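You operate a simulated robot arm through the tools that you are given. There is no shell and no other tool.

You are at the controls of a simulated robot arm. One attempt, no reset.

TASK
Set the press to 10 mm and sink the brass insert of bracket M 20 to that depth.
Fine: slide in, one pull, lever up, slide out; the bracket goes back on the green mat.

The check looks at the end state, three seconds after you hand in, the way a careful person would. Anything else that was tipped, shoved, dropped, spilled or broken makes it a failure.

THE ROBOT
A 6-joint arm with a two-finger gripper, fixed in place. Base frame: the origin is on the floor under the middle of its stand, x ahead of it, y to its left, z up. Readings come in mm, degrees, newtons and seconds.
With the tool pointing down near the work surface it reaches from about 140 to 680 mm from the base axis. Its first joint turns from -66.0 to 66.0 degrees. Payload 2.45 kg.
Tool frame: the origin (TCP) lies between the finger pads and is the grasp point; the fingertips stand 30 mm ahead of it; z points along the fingers, y is the line along which they close. The gripper opens to 106 mm; its body begins 79 mm behind the TCP.
Orientation is told as [roll, pitch, yaw] about the base's x, y, z axes, in that order, counted from this pose: with the fingers straight down and closing along the base's y, the tool's x points along the base's -x, its y along +y and its z along -z.

THE INTERFACE
- The arm moves only by the tool nudge_tool. Its argument "targets" is a list that holds one entry, the list of rows, each a list of 7 numbers: the shift along the tool's x, y, z in m, then the turn, a rotation vector about the tool's x, y, z in degrees, then the gripper command, from -1 (fully open) to 1 (shut), values between in proportion. In form: [[[tx, ty, tz, rx, ry, rz, grip], ...]]. A call has 1 to 20 rows; each row is the pose to reach, as a shift and turn from the pose commanded when the call began, along the tool's axes at that moment. Rows are played at 5 a second. More than 50 mm and 8.6 degrees between two rows, or a gripper value outside its range, and nothing of the call is played. Where a pose cannot be reached the arm comes as near as it can. A force on the tool above 50 N (or 10 N above the force at the start of the call, whichever is more), or a blocked arm, ends the call early, and 0.2 s more pass. The fingers move at their own pace (about 153 mm/s each) and stop on an object; they squeeze with about 26 N. The grip force told is the motor's: it shows also when the fingers shut on nothing. Time passes only in rows, and 0.2 s behind the last, so rows that repeat a pose let the fingers close. It gives the time, the measured TCP pose, the force on the tool (base axes), the opening and the grip force at its end, in the units of the frame above (readings bear some noise), with the torque about the TCP (base axes, N m) and any sound that the robot's microphone picked up.
- Cameras (640 x 400 px; columns grow to the right, rows downward): "scene" is fixed at [74.9, 423.4, 1423.2]; the picture's right is [-0.68, -0.73, 0.00], its down [-0.29, 0.27, -0.92] and it looks along [0.67, -0.63, -0.39] (base axes); focal length 214 px, centre (320, 200). "wrist" rides on the gripper at [76, -2, -106] in the tool frame; the picture's right is [0.02, 1.00, 0.00], its down [-0.78, 0.02, -0.62] and it looks along [-0.62, 0.01, 0.78] (tool axes); focal length 247 px, centre (320, 200). There is no depth. A picture from a camera that has moved, and an enlarged one, comes with that camera's place and axes in the base frame and with its lens. The place of the scene camera against the robot may be out by one fixed shift of up to 12 mm in any direction.
- snapshot(camera): a new picture of that camera. It takes no simulated time.
- close_up(camera, box): a new picture of the part [left, top, right, bottom] of that camera's present view, enlarged. It takes no simulated time.
- job_done(): hands the job in; it is judged then, once.

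Places have to be worked out from the pictures, the camera data and where the tool is seen. Open the gripper and draw the arm clear of the work before you hand the job in, unless the task says otherwise.

The tools are called by a JSON object that holds its "op" and its "data". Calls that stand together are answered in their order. nudge_tool: Moves the arm, as the interface text tells. Its arguments: {"type":"object","properties":{"targets":{"type":"array"}},"required":["targets"]} The other tools are called the same way: snapshot (camera) takes a picture; close_up (camera, box) takes an enlarged picture of a part of a camera's view; job_done () hands the job in.

At the start:

```text
clock: 0.0
tool_pos: [256.0, 91.6, 1377.9]
orientation: [0.0, 0.0, 0.0]
force: [0.8, -0.1, 0.1]
wrist_torque: [0.0, -0.01, 0.04]
width: 105.8
grasp_force: 0.0
```

scene: 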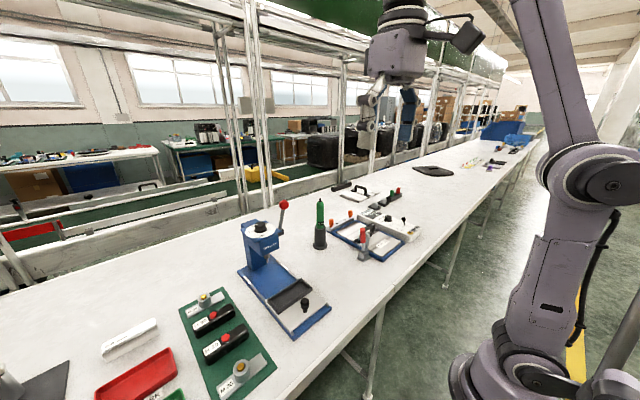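
wrist: 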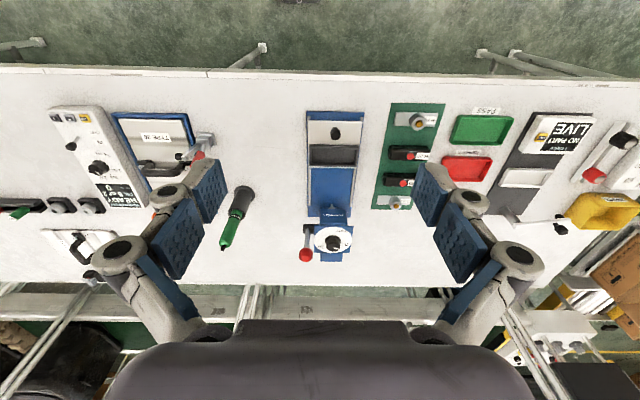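

I start by looking closely at the press and the green mat from both cameras.

{"op": "close_up", "data": {"camera": "scene", "box": [170, 190, 340, 400]}}

{"op": "close_up", "data": {"camera": "wrist", "box": [280, 90, 460, 270]}}

```text
1.90 times, centred on (255, 295) of scene
camera zoom: at [74.9, 423.4, 1423.2], right [-0.68, -0.73, 0.0], down [-0.29, 0.27, -0.92], along [0.67, -0.63, -0.39], focal length 408 px, centre (444, 19)
```

zoom: 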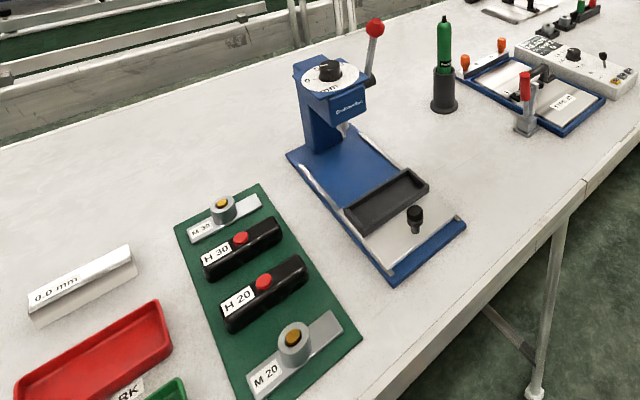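

```text
2.22 times, centred on (370, 180) of wrist
camera zoom: at [179.6, 89.8, 1484.2], right [-0.02, 1.0, 0.0], down [0.78, 0.02, 0.62], along [0.62, 0.01, -0.78], focal length 549 px, centre (209, 244)
```

zoom: 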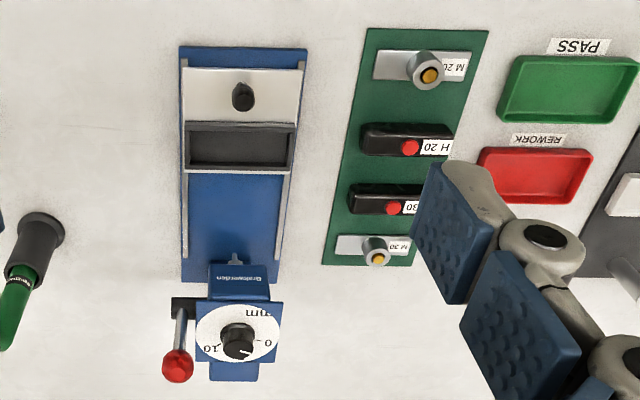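

I look closer at the dial, the carriage nest and bracket M 20.

{"op": "close_up", "data": {"camera": "wrist", "box": [295, 190, 375, 270]}}

{"op": "close_up", "data": {"camera": "scene", "box": [230, 190, 310, 260]}}

{"op": "close_up", "data": {"camera": "wrist", "box": [300, 95, 460, 215]}}

{"op": "close_up", "data": {"camera": "scene", "box": [235, 250, 335, 340]}}

```text
5.00 times, centred on (335, 230) of wrist
camera zoom: at [179.6, 89.8, 1484.2], right [-0.02, 1.0, 0.0], down [0.78, 0.02, 0.62], along [0.62, 0.01, -0.78], focal length 1235 px, centre (245, 50)
```

zoom: 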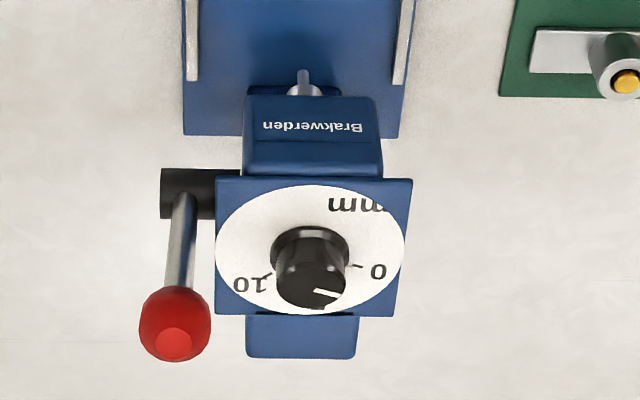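

```text
5.71 times, centred on (270, 225) of scene
camera zoom: at [74.9, 423.4, 1423.2], right [-0.68, -0.73, 0.0], down [-0.29, 0.27, -0.92], along [0.67, -0.63, -0.39], focal length 1226 px, centre (606, 57)
```

zoom: 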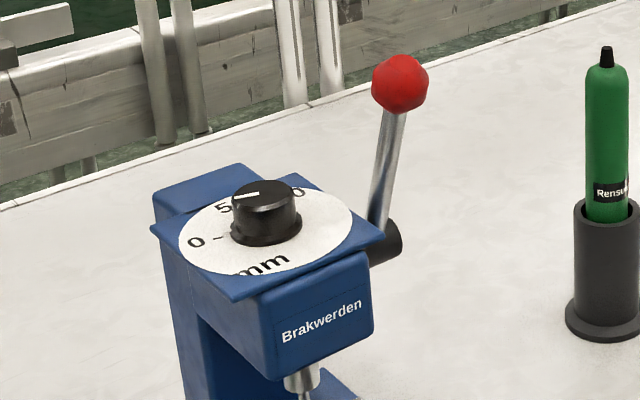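

```text
3.33 times, centred on (380, 155) of wrist
camera zoom: at [179.6, 89.8, 1484.2], right [-0.02, 1.0, 0.0], down [0.78, 0.02, 0.62], along [0.62, 0.01, -0.78], focal length 823 px, centre (120, 350)
```

zoom: 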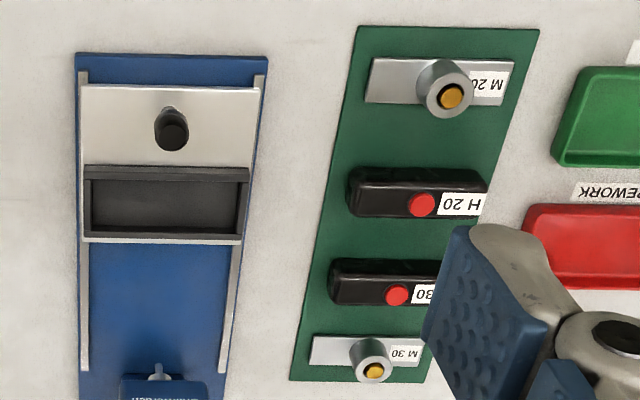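

```text
4.44 times, centred on (285, 295) of scene
camera zoom: at [74.9, 423.4, 1423.2], right [-0.68, -0.73, 0.0], down [-0.29, 0.27, -0.92], along [0.67, -0.63, -0.39], focal length 953 px, centre (476, -222)
```

zoom: 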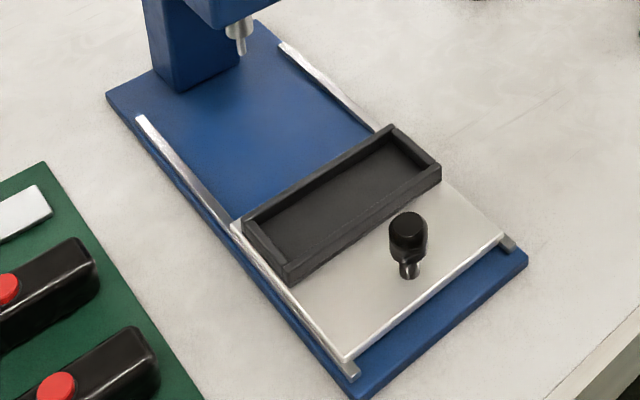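

Press, mat and brackets are all lined up with the base axes, with press centre near y≈125–130. I lower the arm and move a little left for a nearer view and a second line of sight.

{"op": "nudge_tool", "data": {"targets": [[[0, 0.01, 0.045, 0, 0, 0, -1], [0, 0.02, 0.09, 0, 0, 0, -1], [0, 0.03, 0.135, 0, 0, 0, -1], [0, 0.035, 0.18, 0, 0, 0, -1], [0, 0.035, 0.2, 0, 0, 0, -1], [0, 0.035, 0.2, 0, 0, 0, -1]]]}}

{"op": "snapshot", "data": {"camera": "wrist"}}

{"op": "snapshot", "data": {"camera": "scene"}}

```text
clock: 1.4
tool_pos: [254.1, 126.8, 1176.2]
orientation: [0.0, 0.0, -0.1]
force: [0.3, -0.2, 0.4]
wrist_torque: [-0.01, 0.03, -0.02]
width: 106.1
grasp_force: 0.0
```

```text
taken
camera wrist: at [179.2, 124.8, 1283.7], right [-0.02, 1.0, 0.0], down [0.78, 0.02, 0.62], along [0.62, 0.01, -0.78], focal length 247 px, centre (320, 200)
```

wrist: 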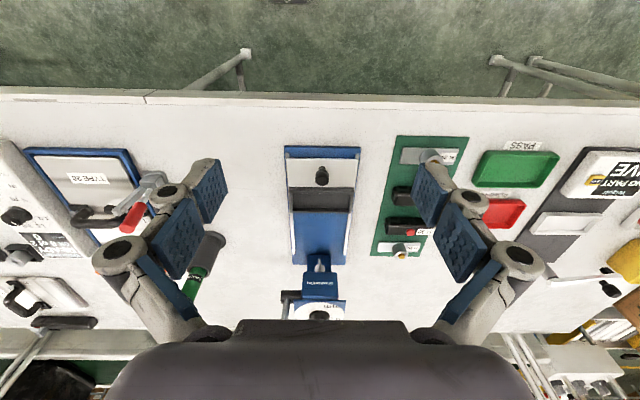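

```text
taken
```

scene: 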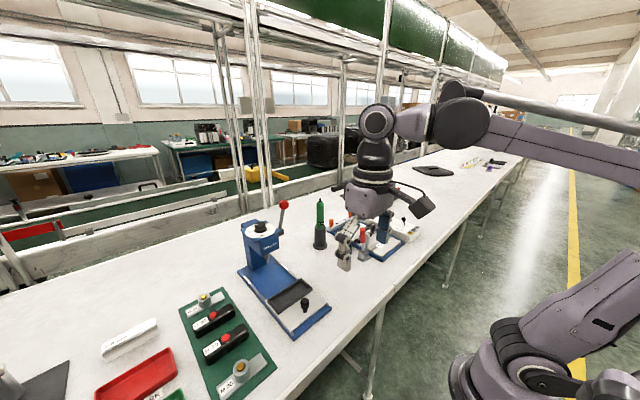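

{"op": "close_up", "data": {"camera": "wrist", "box": [260, 135, 460, 265]}}

{"op": "close_up", "data": {"camera": "wrist", "box": [270, 240, 370, 330]}}

```text
3.08 times, centred on (360, 200) of wrist
camera zoom: at [179.2, 124.8, 1283.7], right [-0.02, 1.0, 0.0], down [0.78, 0.02, 0.62], along [0.62, 0.01, -0.78], focal length 760 px, centre (197, 200)
```

zoom: 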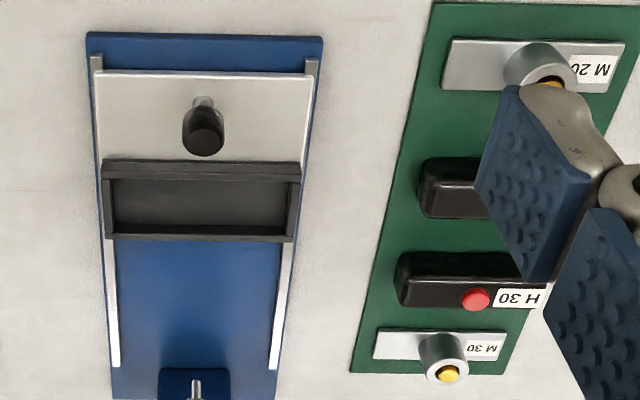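

```text
4.44 times, centred on (320, 285) of wrist
camera zoom: at [179.2, 124.8, 1283.7], right [-0.02, 1.0, 0.0], down [0.78, 0.02, 0.62], along [0.62, 0.01, -0.78], focal length 1098 px, centre (320, -178)
```

zoom: 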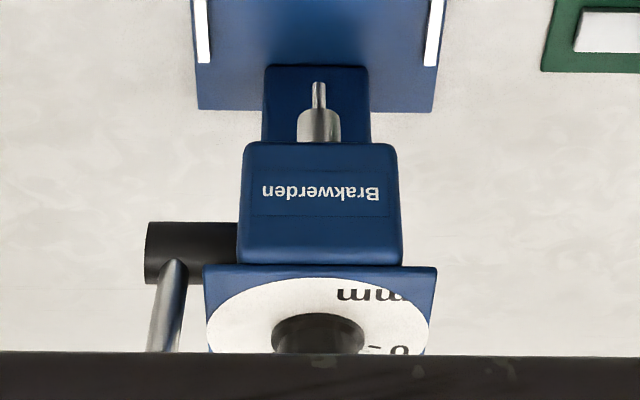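

The press base top is near z≈847, its near edge at x≈395, and its centre line at y≈132. I move up and forward for a straight-on view of the dial.

{"op": "nudge_tool", "data": {"targets": [[[-0.03, 0, -0.035, 0, 0, 0, -1], [-0.07, 0, -0.06, 0, 0, 0, -1], [-0.11, 0, -0.085, 0, 0, 0, -1], [-0.15, 0, -0.11, 0, 0, 0, -1], [-0.19, 0, -0.125, 0, 0, 0, -1], [-0.225, 0, -0.125, 0, 0, 0, -1], [-0.225, 0, -0.125, 0, 0, 0, -1]]]}}

{"op": "snapshot", "data": {"camera": "wrist"}}

{"op": "close_up", "data": {"camera": "wrist", "box": [260, 130, 380, 250]}}

```text
clock: 3.0
tool_pos: [455.9, 124.0, 1283.6]
orientation: [0.1, 0.0, 0.1]
force: [0.0, 0.0, 0.4]
wrist_torque: [-0.03, 0.0, -0.04]
width: 105.9
grasp_force: 0.0
out of reach, approached as far as the arm can: row 5, 6, 7
```

```text
taken
camera wrist: at [380.2, 121.2, 1390.6], right [-0.02, 1.0, 0.0], down [0.78, 0.02, 0.62], along [0.62, 0.01, -0.78], focal length 247 px, centre (320, 200)
```

wrist: 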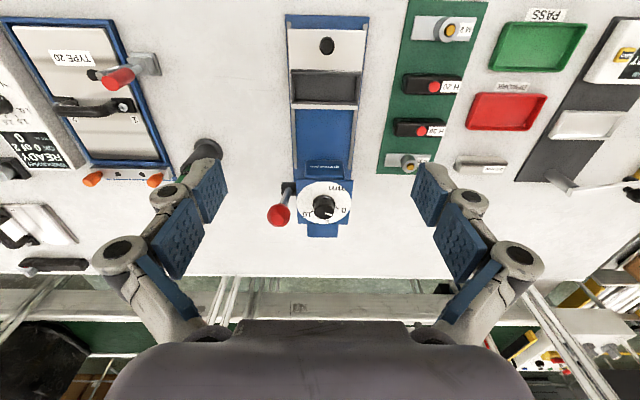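

```text
3.33 times, centred on (320, 190) of wrist
camera zoom: at [380.2, 121.2, 1390.6], right [-0.02, 1.0, 0.0], down [0.78, 0.02, 0.62], along [0.62, 0.01, -0.78], focal length 823 px, centre (320, 233)
```

zoom: 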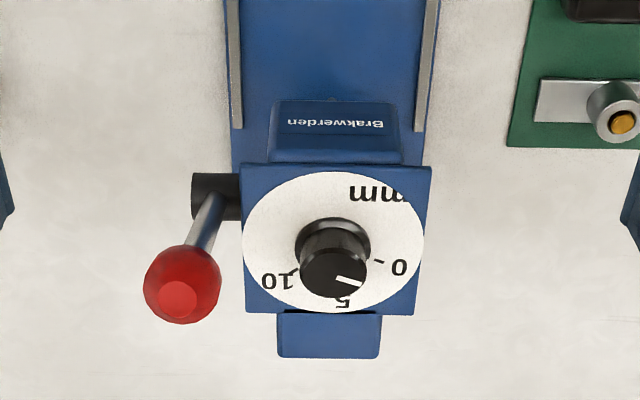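

The dial knob top is at about (657, 132, 1075). I zoom in to read the pointer and the tick marks.

{"op": "close_up", "data": {"camera": "wrist", "box": [290, 175, 360, 225]}}

{"op": "close_up", "data": {"camera": "scene", "box": [240, 210, 300, 250]}}

{"op": "close_up", "data": {"camera": "wrist", "box": [280, 10, 380, 110]}}

{"op": "close_up", "data": {"camera": "wrist", "box": [400, 0, 500, 100]}}

```text
8.00 times, centred on (325, 200) of wrist
camera zoom: at [380.2, 121.2, 1390.6], right [-0.02, 1.0, 0.0], down [0.78, 0.02, 0.62], along [0.62, 0.01, -0.78], focal length 1976 px, centre (280, 200)
```

zoom: 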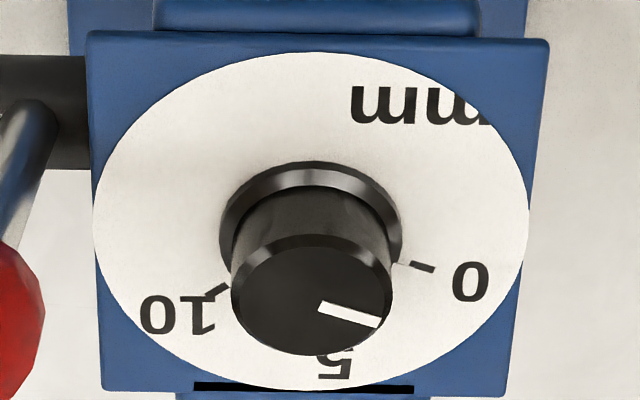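

```text
10.00 times, centred on (270, 230) of scene
camera zoom: at [74.9, 423.4, 1423.2], right [-0.68, -0.73, 0.0], down [-0.29, 0.27, -0.92], along [0.67, -0.63, -0.39], focal length 2145 px, centre (820, -100)
```

zoom: 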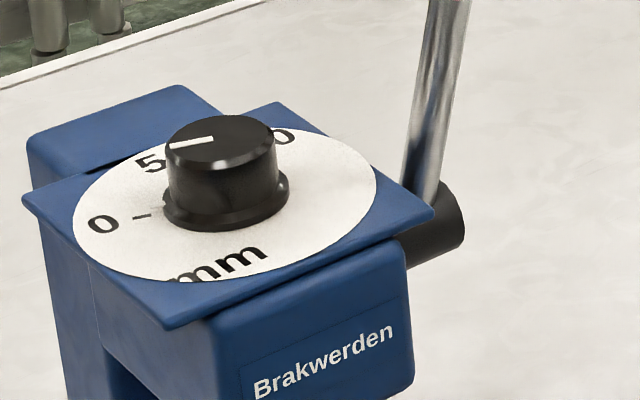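

```text
4.00 times, centred on (330, 60) of wrist
camera zoom: at [380.2, 121.2, 1390.6], right [-0.02, 1.0, 0.0], down [0.78, 0.02, 0.62], along [0.62, 0.01, -0.78], focal length 988 px, centre (280, 760)
```

zoom: 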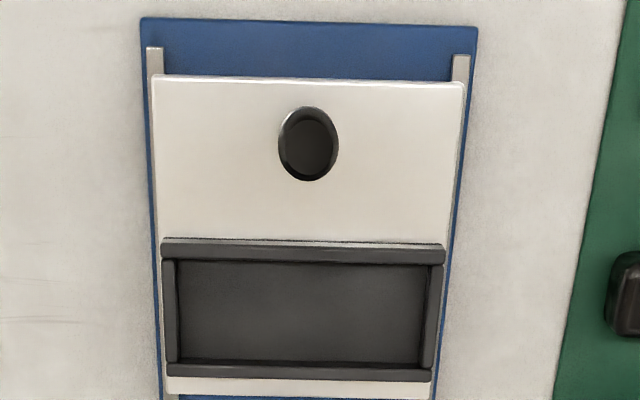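

```text
4.00 times, centred on (450, 50) of wrist
camera zoom: at [380.2, 121.2, 1390.6], right [-0.02, 1.0, 0.0], down [0.78, 0.02, 0.62], along [0.62, 0.01, -0.78], focal length 988 px, centre (-200, 800)
```

zoom: 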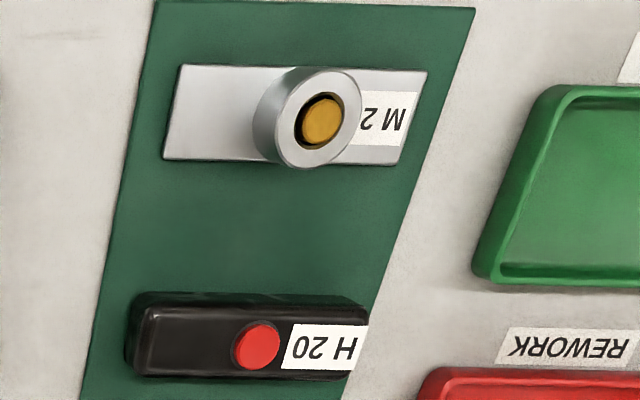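

The dial reads 0 mm now: ticks are at 0, 5 and 10, with about 120° between 0 and 10, so it needs a turn of about 120° clockwise seen from above. The knob sits near the limit of my reach, so I test how far the arm goes with the tool vertical while staying clear above the lever ball (top near z≈1153).

{"op": "nudge_tool", "data": {"targets": [[[-0.03, 0.008, 0.02, 0, 0, 0, -0.2], [-0.06, 0.008, 0.045, 0, 0, 0, -0.2], [-0.1, 0.008, 0.07, 0, 0, 0, -0.2], [-0.14, 0.008, 0.073, 0, 0, 0, -0.2], [-0.18, 0.008, 0.073, 0, 0, 0, -0.2], [-0.2, 0.008, 0.073, 0, 0, 0, -0.2]]]}}

{"op": "snapshot", "data": {"camera": "scene"}}

{"op": "snapshot", "data": {"camera": "wrist"}}

```text
clock: 4.4
tool_pos: [577.3, 116.7, 1161.8]
orientation: [0.0, 0.1, 0.0]
force: [-0.1, -1.3, -0.5]
wrist_torque: [-0.01, -0.04, 0.01]
width: 63.6
grasp_force: 0.1
out of reach, approached as far as the arm can: row 1, 2, 3, 4, 5, 6
```

```text
taken
```

scene: 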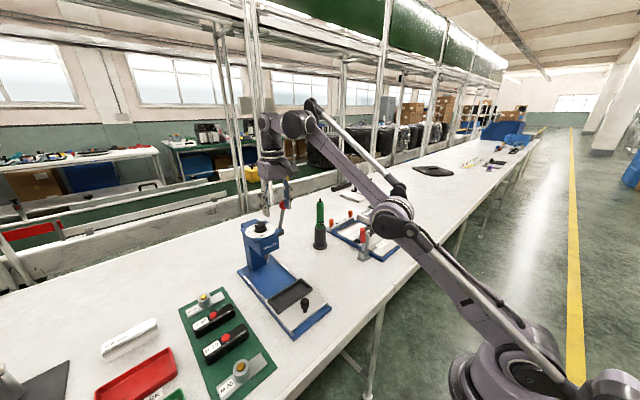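

```text
taken
camera wrist: at [501.9, 114.0, 1267.7], right [-0.02, 1.0, 0.0], down [0.78, 0.02, 0.62], along [0.62, 0.01, -0.78], focal length 247 px, centre (320, 200)
```

wrist: 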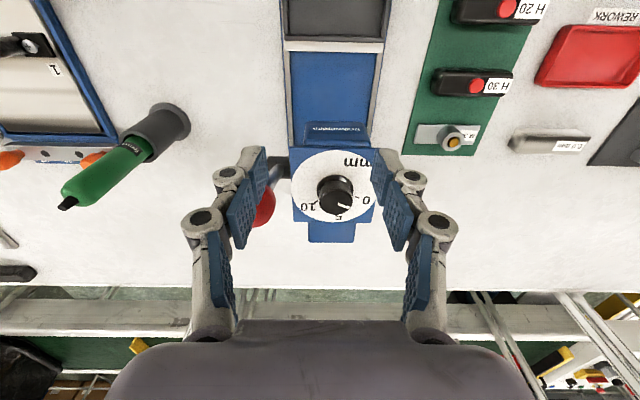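

The nearest reachable pose came out lower than I asked (z≈1162), so I must keep inside the arm's reach and tilt the tool outward for the dial. I take close-ups from here to triangulate before backing off.

{"op": "close_up", "data": {"camera": "wrist", "box": [270, 140, 400, 230]}}

{"op": "close_up", "data": {"camera": "wrist", "box": [170, 110, 480, 350]}}

{"op": "close_up", "data": {"camera": "scene", "box": [220, 130, 340, 260]}}

```text
4.44 times, centred on (335, 185) of wrist
camera zoom: at [501.9, 114.0, 1267.7], right [-0.02, 1.0, 0.0], down [0.78, 0.02, 0.62], along [0.62, 0.01, -0.78], focal length 1098 px, centre (253, 267)
```

zoom: 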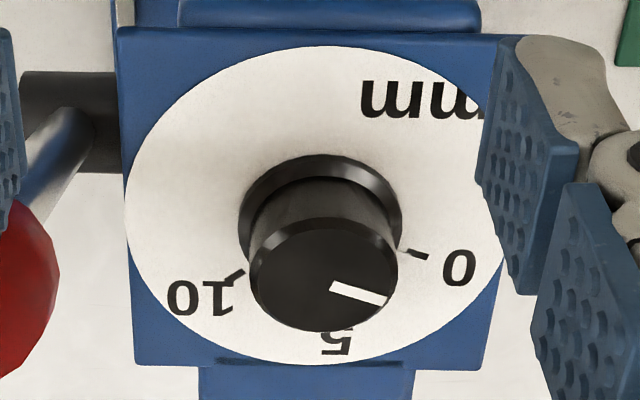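

```text
1.67 times, centred on (325, 230) of wrist
camera zoom: at [501.9, 114.0, 1267.7], right [-0.02, 1.0, 0.0], down [0.78, 0.02, 0.62], along [0.62, 0.01, -0.78], focal length 412 px, centre (312, 150)
```

zoom: 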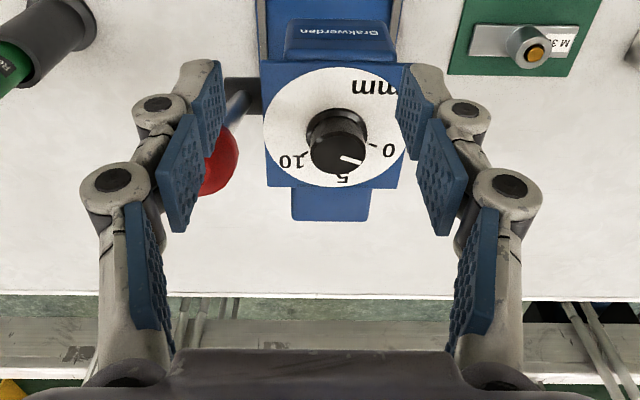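

```text
3.08 times, centred on (280, 195) of scene
camera zoom: at [74.9, 423.4, 1423.2], right [-0.68, -0.73, 0.0], down [-0.29, 0.27, -0.92], along [0.67, -0.63, -0.39], focal length 660 px, centre (443, 215)
```

zoom: 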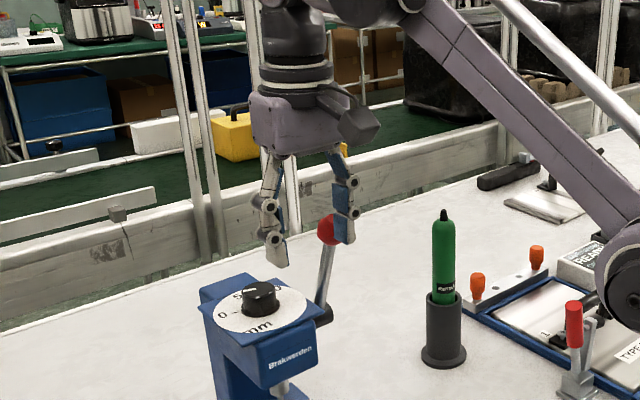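

The knob top centre triangulates to about (659, 132.5, 1073), and the lever ball to about (609, 67, 1137). I back straight away from the ball and read the pose.

{"op": "nudge_tool", "data": {"targets": [[[0.045, 0, 0, 0, 0, 0, -0.2], [0.09, 0, 0, 0, 0, 0, -0.2], [0.13, 0, 0, 0, 0, 0, -0.2], [0.13, 0, 0, 0, 0, 0, -0.2]]]}}

```text
clock: 5.4
tool_pos: [507.6, 131.1, 1184.0]
orientation: [0.1, 0.1, -0.1]
force: [0.5, -0.2, 0.2]
wrist_torque: [0.02, -0.01, 0.0]
width: 63.7
grasp_force: 0.1
out of reach, approached as far as the arm can: row 2, 3, 4
```

{"op": "nudge_tool", "data": {"targets": [[[0.045, 0, 0, 0, 0, 0, -0.2], [0.09, 0, 0.01, 0, 0, 0, -0.2], [0.1, 0, 0.03, 0, 0, 0, -0.2], [0.1, 0, 0.03, 0, 0, 0, -0.2]]]}}

```text
clock: 6.4
tool_pos: [495.4, 158.8, 1197.5]
orientation: [0.0, 0.2, 0.1]
force: [-0.5, 0.0, -0.8]
wrist_torque: [0.02, -0.01, -0.02]
width: 63.8
grasp_force: 0.1
out of reach, approached as far as the arm can: row 1, 2, 3, 4
```

The arm says it is still out of reach at a nearer point, which I did not expect. I look at the arm's shape.

{"op": "snapshot", "data": {"camera": "scene"}}

{"op": "snapshot", "data": {"camera": "wrist"}}

```text
taken
```

scene: 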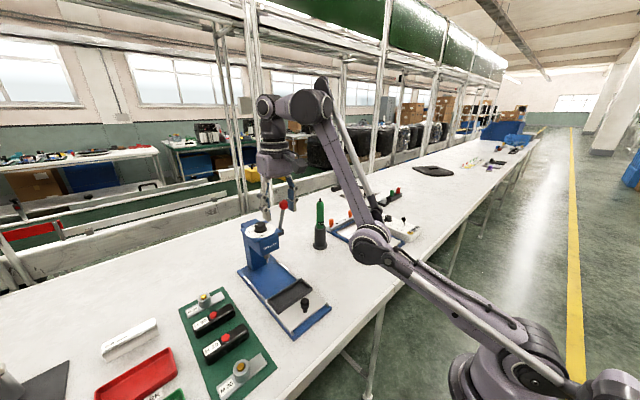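

```text
taken
camera wrist: at [419.2, 155.9, 1303.4], right [-0.02, 1.0, 0.0], down [0.78, 0.02, 0.62], along [0.62, 0.01, -0.78], focal length 247 px, centre (320, 200)
```

wrist: 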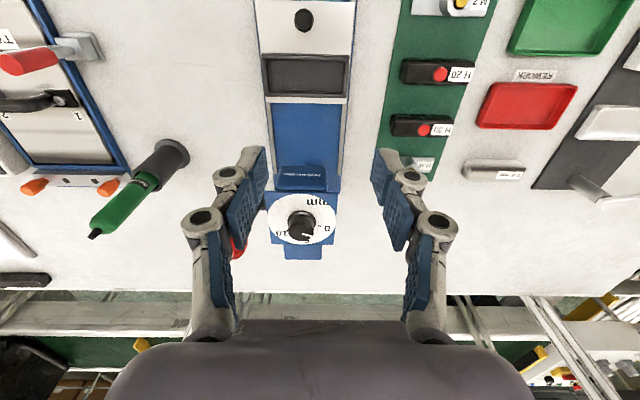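

The elbow flipped below the straight line while the arm was stretched, so its elbow-down limit now stops it. I extend again toward the free area left of the press (y≈245), then swing down along the reach sphere so the elbow bends the right way again. First I go out to near straight.

{"op": "nudge_tool", "data": {"targets": [[[0.003, 0.035, -0.002, 0, 0, 0, -0.2], [0.006, 0.069, -0.004, 0, 0, 0, -0.2], [-0.012, 0.078, 0.006, 0, 0, 0, -0.2], [-0.03, 0.086, 0.015, 0, 0, 0, -0.2], [-0.03, 0.086, 0.015, 0, 0, 0, -0.2]]]}}

{"op": "snapshot", "data": {"camera": "scene"}}

```text
clock: 7.6
tool_pos: [521.0, 242.6, 1181.3]
orientation: [0.1, 0.1, 0.0]
force: [0.1, -0.2, 0.1]
wrist_torque: [0.0, 0.01, 0.02]
width: 63.6
grasp_force: 0.2
out of reach, approached as far as the arm can: row 4, 5
```

```text
taken
```

scene: 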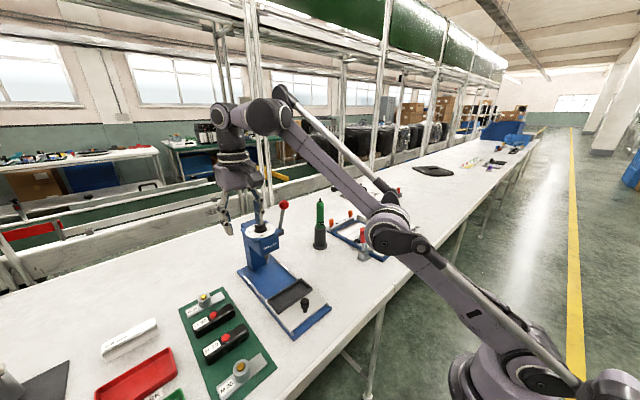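

The arm is straight at about 723 mm wrist reach, which confirms my reach model. Now I swing down and slightly inward on the free side so the elbow bends upward again.

{"op": "nudge_tool", "data": {"targets": [[[-0.016, 0.008, 0.025, 0, 0, 0, -0.2], [-0.032, 0.015, 0.049, 0, 0, 0, -0.2], [-0.046, 0.021, 0.079, 0, 0, 0, -0.2], [-0.058, 0.027, 0.109, 0, 0, 0, -0.2], [-0.06, 0.028, 0.149, 0, 0, 0, -0.2], [-0.055, 0.026, 0.189, 0, 0, 0, -0.2], [-0.055, 0.026, 0.189, 0, 0, 0, -0.2]]]}}

{"op": "snapshot", "data": {"camera": "scene"}}

```text
clock: 9.2
tool_pos: [575.7, 269.2, 990.3]
orientation: [-0.1, -0.1, 0.1]
force: [-0.2, -0.2, -0.7]
wrist_torque: [-0.02, -0.01, -0.04]
width: 63.4
grasp_force: 0.0
```

```text
taken
```

scene: 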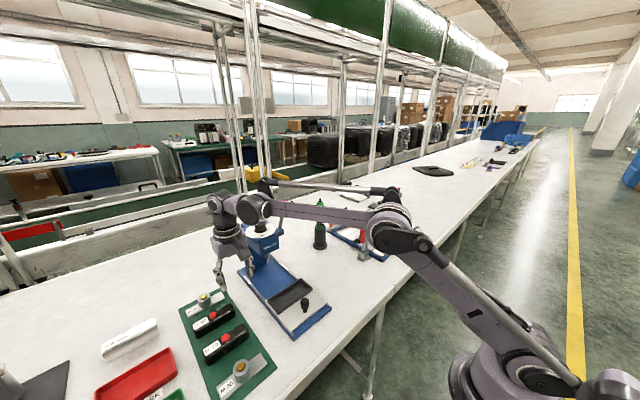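

The elbow is up again and everything is reachable. From now on I keep the wrist within about 705 mm. I go up to (480, 210, 1150) and tilt the tool 15° outward with 25° yaw, ready for the dial.

{"op": "nudge_tool", "data": {"targets": [[[0.019, -0.012, -0.032, 0, 0, 0, -0.2], [0.038, -0.024, -0.064, 0, 0, 0, -0.2], [0.058, -0.035, -0.096, 0, 0, 0, -0.2], [0.077, -0.047, -0.128, 0, 0, 0, -0.2], [0.096, -0.059, -0.16, 0, 0, 0, -0.2], [0.096, -0.059, -0.16, -0.82, -3.69, -6.21, -0.2], [0.096, -0.059, -0.16, -1.64, -7.38, -12.43, -0.2], [0.096, -0.059, -0.16, -2.45, -11.07, -18.64, -0.2], [0.096, -0.059, -0.16, -3.27, -14.76, -24.85, -0.2], [0.096, -0.059, -0.16, -3.27, -14.76, -24.85, -0.2]]]}}

{"op": "snapshot", "data": {"camera": "wrist"}}

{"op": "snapshot", "data": {"camera": "scene"}}

```text
clock: 11.4
tool_pos: [479.5, 209.5, 1151.4]
orientation: [0.0, -15.1, 25.2]
force: [-0.4, -1.0, 0.1]
wrist_torque: [0.0, -0.03, -0.03]
width: 63.9
grasp_force: 0.1
```

```text
taken
camera wrist: at [389.2, 164.4, 1234.8], right [-0.44, 0.9, -0.01], down [0.53, 0.27, 0.8], along [0.72, 0.35, -0.6], focal length 247 px, centre (320, 200)
```

wrist: 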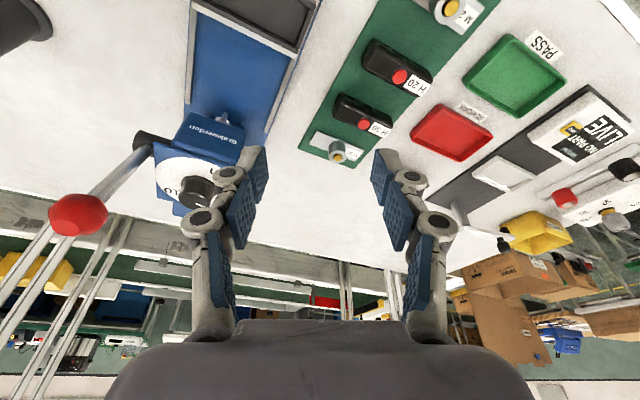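

```text
taken
```

scene: 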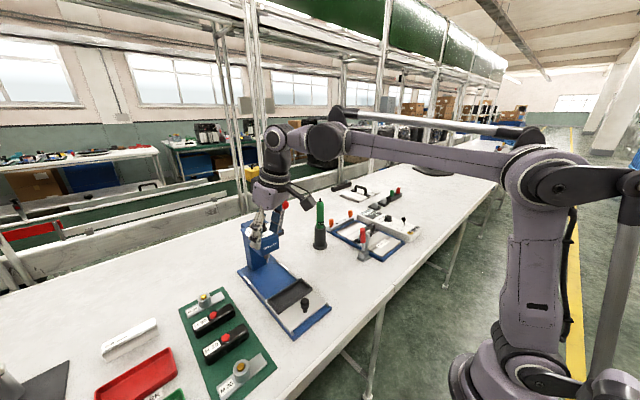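

Orientation is as planned (tilt 15°, yaw 25°), well clear of everything. I move toward the knob and stop at about (630, 150, 1135) to look once more.

{"op": "nudge_tool", "data": {"targets": [[[-0.0303, -0.0274, 0.0086, 0, 0, 0, -0.2], [-0.0607, -0.0548, 0.0173, 0, 0, 0, -0.2], [-0.091, -0.0822, 0.0259, 0, 0, 0, -0.2], [-0.1032, -0.1175, 0.0446, 0, 0, 0, -0.2], [-0.1032, -0.1175, 0.0446, 0, 0, 0, -0.2]]]}}

{"op": "snapshot", "data": {"camera": "wrist"}}

{"op": "close_up", "data": {"camera": "scene", "box": [220, 130, 340, 260]}}

```text
clock: 12.6
tool_pos: [630.9, 150.4, 1136.2]
orientation: [-0.1, -15.0, 25.1]
force: [-0.4, -0.4, -0.4]
wrist_torque: [-0.04, -0.01, -0.01]
width: 63.4
grasp_force: 0.1
```

```text
taken
camera wrist: at [540.7, 104.9, 1218.7], right [-0.44, 0.9, -0.01], down [0.53, 0.27, 0.8], along [0.72, 0.35, -0.6], focal length 247 px, centre (320, 200)
```

wrist: 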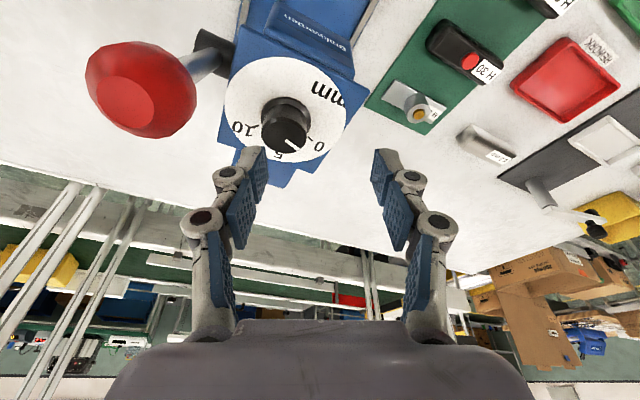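

```text
3.08 times, centred on (280, 195) of scene
camera zoom: at [74.9, 423.3, 1423.2], right [-0.68, -0.73, 0.0], down [-0.29, 0.27, -0.92], along [0.67, -0.63, -0.39], focal length 660 px, centre (443, 215)
```

zoom: 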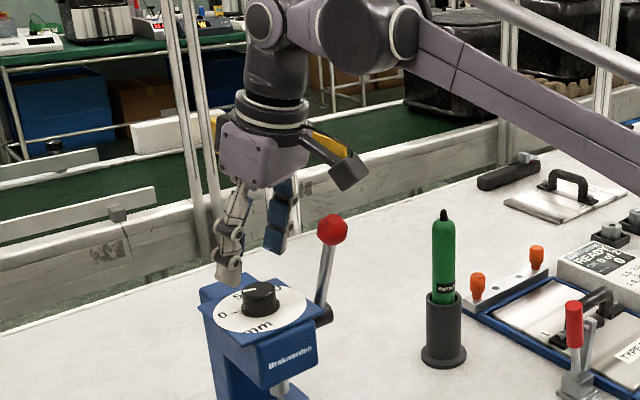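

The knob's sight line agrees with (659, 133, 1073). I move above it and descend so the tips straddle the knob, about 7–10 mm above the dial plate.

{"op": "nudge_tool", "data": {"targets": [[[-0.0031, -0.0139, 0.0123, 0, 0, 0, -0.2], [-0.0061, -0.0278, 0.0246, 0, 0, 0, -0.2], [-0.0061, -0.0278, 0.0246, 0, 0, 0, -0.2], [-0.0035, -0.0278, 0.035, 0, 0, 0, -0.2], [-0.0005, -0.0278, 0.0459, 0, 0, 0, -0.2], [-0.0005, -0.0278, 0.0459, 0, 0, 0, -0.2]]]}}

{"op": "snapshot", "data": {"camera": "wrist"}}

{"op": "close_up", "data": {"camera": "scene", "box": [230, 150, 310, 250]}}

```text
clock: 14.0
tool_pos: [653.2, 129.5, 1092.2]
orientation: [0.0, -14.9, 25.0]
force: [-0.4, -0.2, -0.4]
wrist_torque: [0.03, -0.02, -0.02]
width: 63.7
grasp_force: 0.1
```

```text
taken
camera wrist: at [562.8, 85.4, 1174.2], right [-0.44, 0.9, -0.01], down [0.53, 0.27, 0.8], along [0.72, 0.35, -0.6], focal length 247 px, centre (320, 200)
```

wrist: 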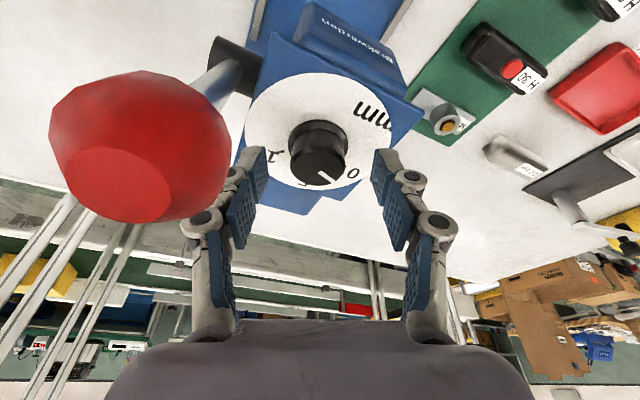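

```text
4.00 times, centred on (270, 200) of scene
camera zoom: at [74.9, 423.4, 1423.2], right [-0.68, -0.73, 0.0], down [-0.29, 0.27, -0.92], along [0.67, -0.63, -0.39], focal length 858 px, centre (520, 200)
```

zoom: 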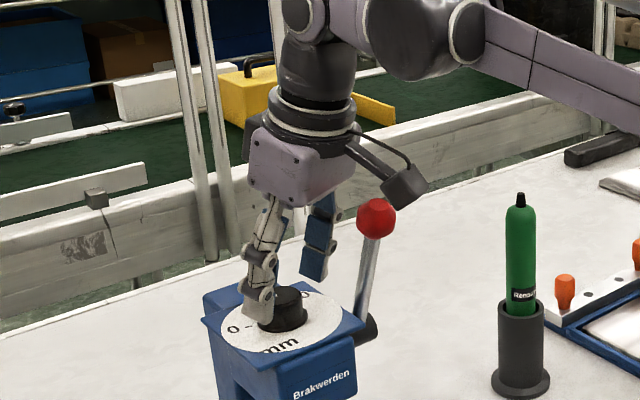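

{"op": "close_up", "data": {"camera": "wrist", "box": [220, 80, 420, 240]}}

```text
2.50 times, centred on (320, 160) of wrist
camera zoom: at [562.8, 85.4, 1174.2], right [-0.44, 0.9, -0.01], down [0.53, 0.27, 0.8], along [0.72, 0.35, -0.6], focal length 617 px, centre (320, 300)
```

zoom: 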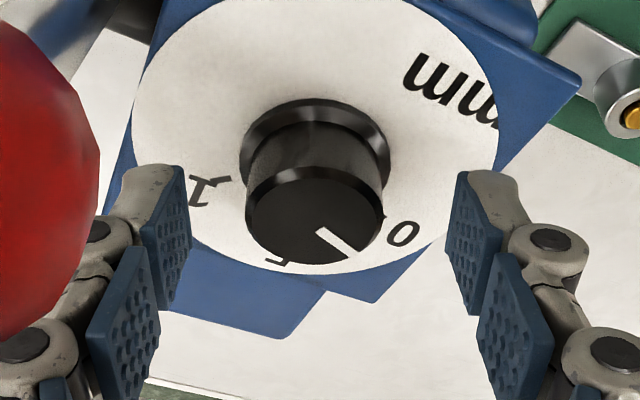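

The tips straddle the knob; it sits about 4 mm toward tool +x and 2 mm toward −y of the tool axis. I correct that while turning the open gripper 20° back (yaw 25→45°) to wind up for the first bite.

{"op": "nudge_tool", "data": {"targets": [[[0.0011, -0.0012, -0.0003, -1.73, 0, -6.44, -0.2], [0.0021, -0.0023, -0.0006, -3.45, 0, -12.88, -0.2], [0.0031, -0.0034, -0.0008, -5.18, 0, -19.32, -0.2], [0.0031, -0.0034, -0.0008, -5.18, 0, -19.32, -0.2]]]}}

{"op": "close_up", "data": {"camera": "wrist", "box": [220, 80, 420, 240]}}

{"op": "close_up", "data": {"camera": "scene", "box": [230, 150, 310, 250]}}

```text
clock: 15.0
tool_pos: [650.1, 124.7, 1090.7]
orientation: [-0.1, -15.0, 45.0]
force: [-0.2, 0.4, 0.1]
wrist_torque: [-0.01, -0.02, 0.0]
width: 63.5
grasp_force: 0.1
```

```text
2.50 times, centred on (320, 160) of wrist
camera zoom: at [582.0, 52.0, 1173.9], right [-0.72, 0.69, -0.01], down [0.41, 0.43, 0.8], along [0.56, 0.58, -0.6], focal length 617 px, centre (320, 300)
```

zoom: 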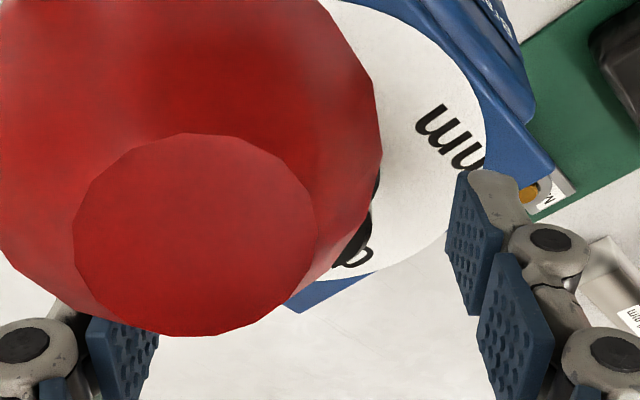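

```text
4.00 times, centred on (270, 200) of scene
camera zoom: at [74.9, 423.4, 1423.2], right [-0.68, -0.73, 0.0], down [-0.29, 0.27, -0.92], along [0.67, -0.63, -0.39], focal length 858 px, centre (520, 200)
```

zoom: 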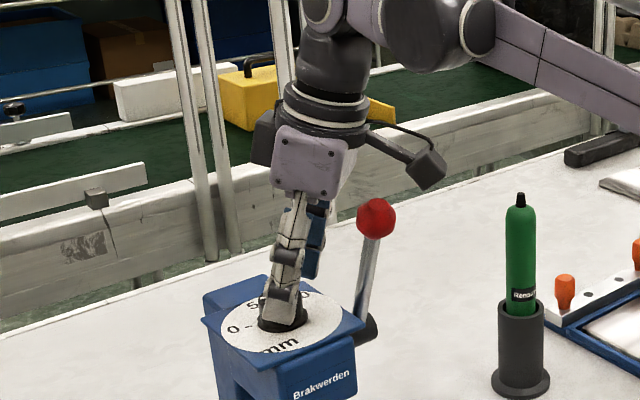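

The ball blocks this camera but nothing touches. I close on the knob and check the opening (I expect about 34 mm).

{"op": "nudge_tool", "data": {"targets": [[[0, 0, 0, 0, 0, 0, 1], [0, 0, 0, 0, 0, 0, 1], [0, 0, 0, 0, 0, 0, 1]]]}}

{"op": "close_up", "data": {"camera": "scene", "box": [230, 150, 310, 250]}}

```text
clock: 15.8
tool_pos: [650.8, 123.3, 1091.8]
orientation: [-0.2, -14.9, 44.9]
force: [-4.0, -17.3, 29.8]
wrist_torque: [-0.43, 0.06, -0.24]
width: 6.1
grasp_force: 28.7
```

```text
4.00 times, centred on (270, 200) of scene
camera zoom: at [74.2, 422.7, 1423.5], right [-0.68, -0.73, 0.0], down [-0.29, 0.27, -0.92], along [0.67, -0.63, -0.39], focal length 858 px, centre (520, 200)
```

zoom: 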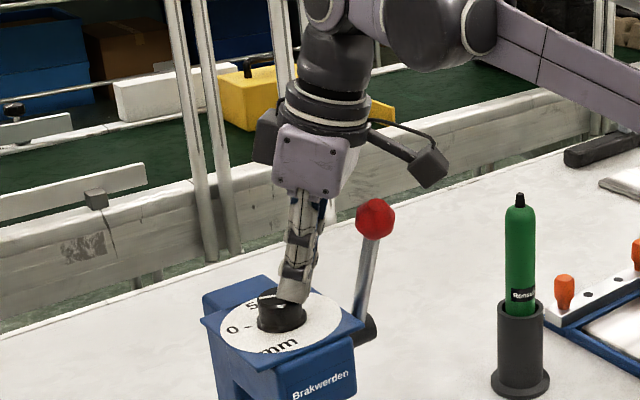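

The fingers closed to 6 mm with a 30 N upward force, so the tips slid over the knob's rim – they were too high or off to the side. I open at once and re-check.

{"op": "nudge_tool", "data": {"targets": [[[0, 0, 0, 0, 0, 0, -0.2], [0, 0, 0, 0, 0, 0, -0.2], [0, 0, 0, 0, 0, 0, -0.2]]]}}

{"op": "close_up", "data": {"camera": "scene", "box": [240, 200, 300, 250]}}

{"op": "snapshot", "data": {"camera": "scene"}}

```text
clock: 16.6
tool_pos: [651.9, 127.7, 1091.1]
orientation: [0.0, -15.0, 45.1]
force: [-0.7, 0.1, -0.1]
wrist_torque: [0.0, 0.01, 0.01]
width: 63.6
grasp_force: 0.1
```

```text
8.00 times, centred on (270, 225) of scene
camera zoom: at [74.9, 423.4, 1423.2], right [-0.68, -0.73, 0.0], down [-0.29, 0.27, -0.92], along [0.67, -0.63, -0.39], focal length 1716 px, centre (720, 0)
```

zoom: 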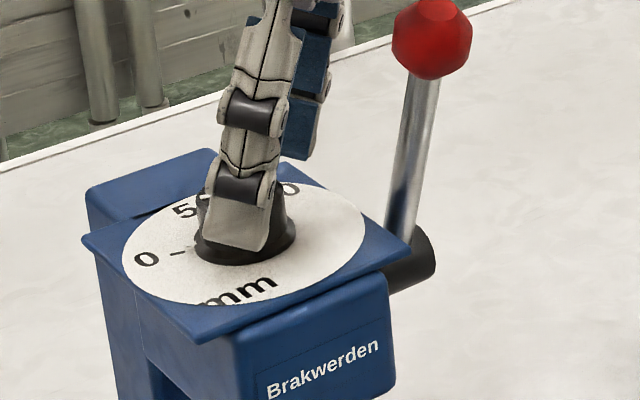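

```text
taken
```

scene: 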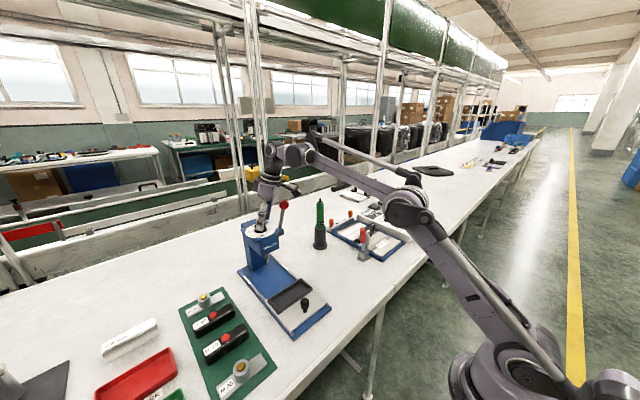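

The tips rode over the knob top. I turn back to yaw 25° with the gripper open, re-centred, partly close without touching, and look at how the pads sit against the knob.

{"op": "nudge_tool", "data": {"targets": [[[-0.0012, 0.0008, 0.0003, 1.73, 0, 6.44, -0.2], [-0.0024, 0.0016, 0.0006, 3.45, 0, 12.88, -0.2], [-0.0035, 0.0023, 0.0009, 5.18, 0, 19.32, -0.2], [-0.0035, 0.0023, 0.0009, 5.18, 0, 19.32, 0.1], [-0.0035, 0.0023, 0.0009, 5.18, 0, 19.32, 0.1]]]}}

{"op": "close_up", "data": {"camera": "wrist", "box": [220, 80, 420, 240]}}

{"op": "close_up", "data": {"camera": "scene", "box": [240, 200, 300, 250]}}

```text
clock: 17.8
tool_pos: [652.3, 129.6, 1091.3]
orientation: [-0.1, -15.0, 25.0]
force: [-0.1, -0.9, -0.7]
wrist_torque: [-0.01, -0.01, 0.02]
width: 47.5
grasp_force: 0.1
```

```text
2.50 times, centred on (320, 160) of wrist
camera zoom: at [561.8, 85.0, 1174.0], right [-0.44, 0.9, -0.01], down [0.53, 0.27, 0.8], along [0.72, 0.35, -0.6], focal length 617 px, centre (320, 300)
```

zoom: 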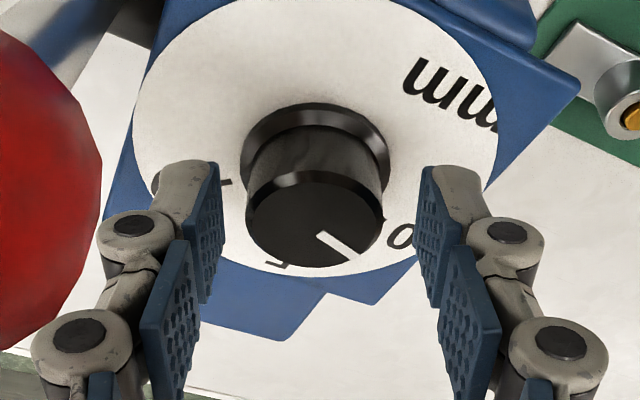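

```text
8.00 times, centred on (270, 225) of scene
camera zoom: at [74.9, 423.4, 1423.2], right [-0.68, -0.73, 0.0], down [-0.29, 0.27, -0.92], along [0.67, -0.63, -0.39], focal length 1716 px, centre (720, 0)
```

zoom: 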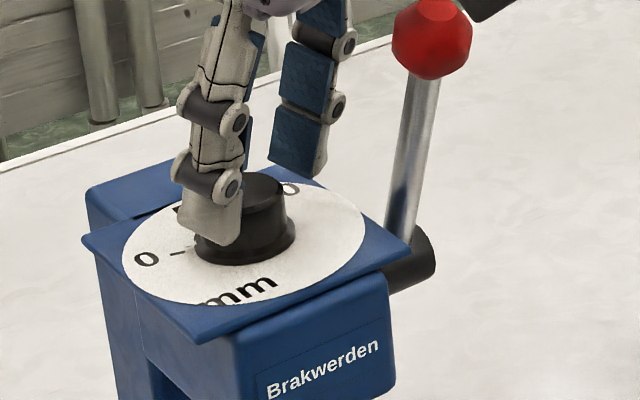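

The pads looked level with the knob, about 11 mm below its top, yet they slid off. I lift off and back away, then watch the finger shape at about 34 mm and when closed, to learn how the tips move as they close.

{"op": "nudge_tool", "data": {"targets": [[[-0.0032, 0, -0.012, 0, 0, 0, -0.1], [-0.0065, 0, -0.0241, 0, 0, 0, -0.1], [0.0115, 0.028, -0.0289, 0, 0, 0, -0.1], [0.0291, 0.0558, -0.0336, 0, 0, 0, -0.1], [0.0291, 0.0558, -0.0336, 0, 0, 0, 0.36], [0.0291, 0.0558, -0.0336, 0, 0, 0, 0.36]]]}}

{"op": "close_up", "data": {"camera": "wrist", "box": [220, 80, 420, 240]}}

{"op": "close_up", "data": {"camera": "scene", "box": [230, 170, 310, 250]}}

```text
clock: 19.2
tool_pos: [594.6, 164.9, 1117.2]
orientation: [0.0, -14.9, 25.0]
force: [-1.0, -1.1, 0.7]
wrist_torque: [0.0, 0.01, 0.03]
width: 33.9
grasp_force: 0.0
```

```text
2.50 times, centred on (320, 160) of wrist
camera zoom: at [504.6, 120.3, 1199.3], right [-0.44, 0.9, -0.01], down [0.53, 0.27, 0.8], along [0.72, 0.35, -0.6], focal length 617 px, centre (320, 300)
```

zoom: 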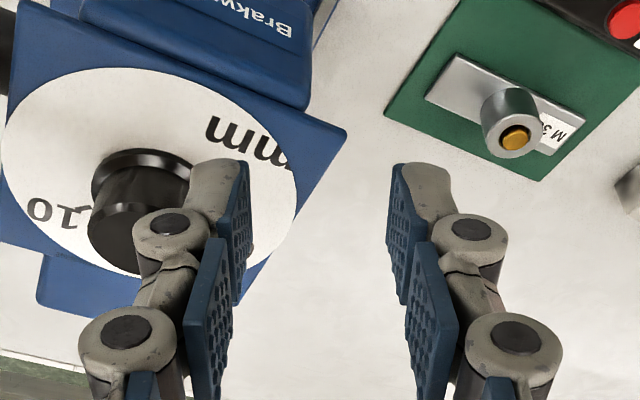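

```text
5.00 times, centred on (270, 210) of scene
camera zoom: at [74.9, 423.4, 1423.2], right [-0.68, -0.73, 0.0], down [-0.29, 0.27, -0.92], along [0.67, -0.63, -0.39], focal length 1072 px, centre (570, 150)
```

zoom: 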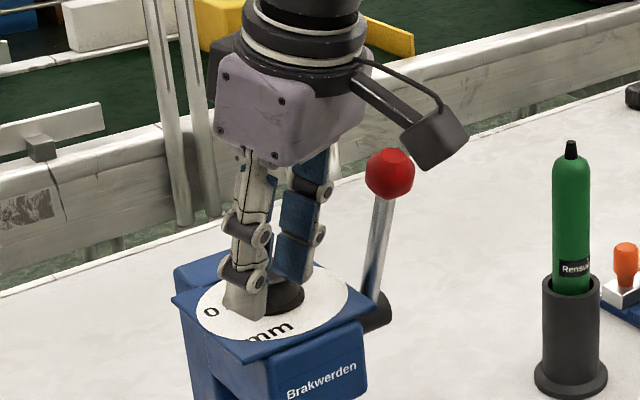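

At 34 mm the pads are parallel, so the knob top must be lower and farther out than I judged. The touch and the several sight lines together give about (666, 133), top near z≈1064. I go above that corrected point and look.

{"op": "nudge_tool", "data": {"targets": [[[0, 0, 0, 0, 0, 0, -0.2], [-0.0138, -0.0196, 0.0062, 0, 0, 0, -0.2], [-0.0277, -0.0392, 0.0124, 0, 0, 0, -0.2], [-0.0415, -0.0588, 0.0186, 0, 0, 0, -0.2], [-0.0415, -0.0588, 0.0186, 0, 0, 0, -0.2]]]}}

{"op": "close_up", "data": {"camera": "wrist", "box": [220, 80, 420, 240]}}

{"op": "close_up", "data": {"camera": "scene", "box": [240, 200, 300, 250]}}

```text
clock: 20.4
tool_pos: [661.8, 130.2, 1109.7]
orientation: [0.0, -15.0, 25.0]
force: [-0.4, 0.1, -0.1]
wrist_torque: [-0.02, -0.01, 0.0]
width: 63.6
grasp_force: 0.2
```

```text
2.50 times, centred on (320, 160) of wrist
camera zoom: at [570.7, 85.8, 1192.3], right [-0.44, 0.9, -0.01], down [0.53, 0.27, 0.8], along [0.72, 0.35, -0.6], focal length 617 px, centre (320, 300)
```

zoom: 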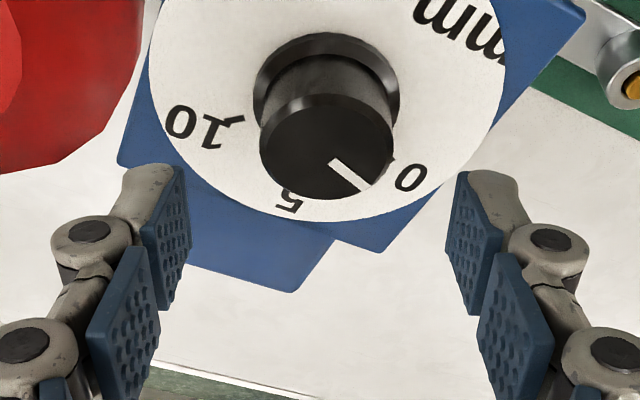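

```text
8.00 times, centred on (270, 225) of scene
camera zoom: at [74.9, 423.3, 1423.2], right [-0.68, -0.73, 0.0], down [-0.29, 0.27, -0.92], along [0.67, -0.63, -0.39], focal length 1716 px, centre (720, 0)
```

zoom: 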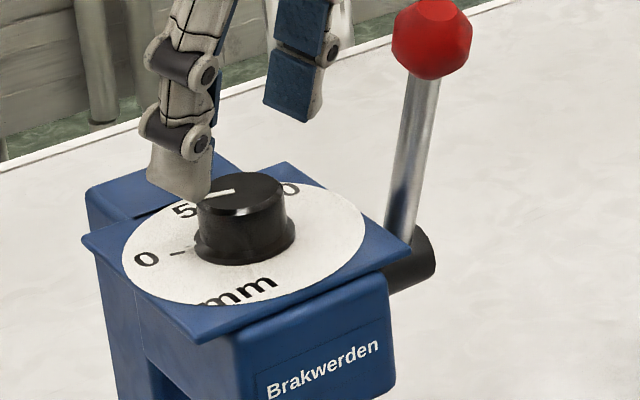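

The two tilted views together put the knob lower and farther out than the vertical views did, so I want a proper baseline. I shift sideways 83 mm with the fingers nearly closed for a clean second sight line.

{"op": "nudge_tool", "data": {"targets": [[[0.0062, 0.0415, -0.0018, 0, 0, 0, -0.2], [0.0124, 0.083, -0.0036, 0, 0, 0, 0.8], [0.0124, 0.083, -0.0036, 0, 0, 0, 0.8], [0.0124, 0.083, -0.0036, 0, 0, 0, 0.8]]]}}

{"op": "close_up", "data": {"camera": "wrist", "box": [140, 80, 340, 240]}}

{"op": "close_up", "data": {"camera": "scene", "box": [240, 200, 300, 250]}}

```text
clock: 21.4
tool_pos: [614.0, 200.1, 1110.4]
orientation: [0.1, -15.0, 25.0]
force: [-0.2, -0.2, -0.8]
wrist_torque: [-0.03, 0.0, -0.02]
width: 10.5
grasp_force: 0.0
```

```text
2.50 times, centred on (240, 160) of wrist
camera zoom: at [523.6, 155.7, 1193.4], right [-0.44, 0.9, -0.01], down [0.53, 0.27, 0.8], along [0.72, 0.35, -0.6], focal length 617 px, centre (520, 300)
```

zoom: 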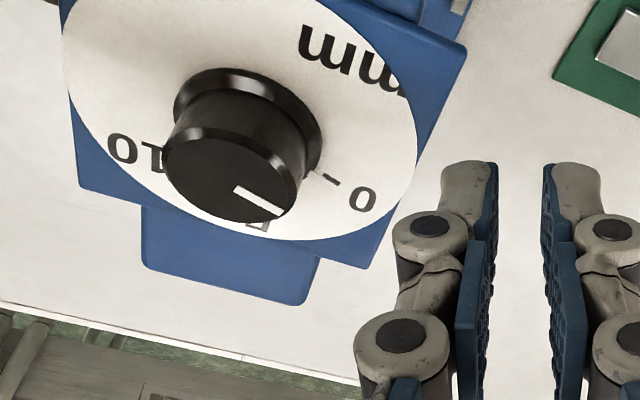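

```text
8.00 times, centred on (270, 225) of scene
camera zoom: at [74.9, 423.4, 1423.2], right [-0.68, -0.73, 0.0], down [-0.29, 0.27, -0.92], along [0.67, -0.63, -0.39], focal length 1716 px, centre (720, 0)
```

zoom: 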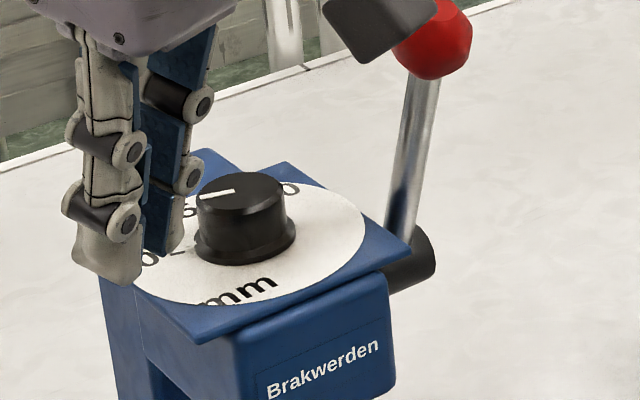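

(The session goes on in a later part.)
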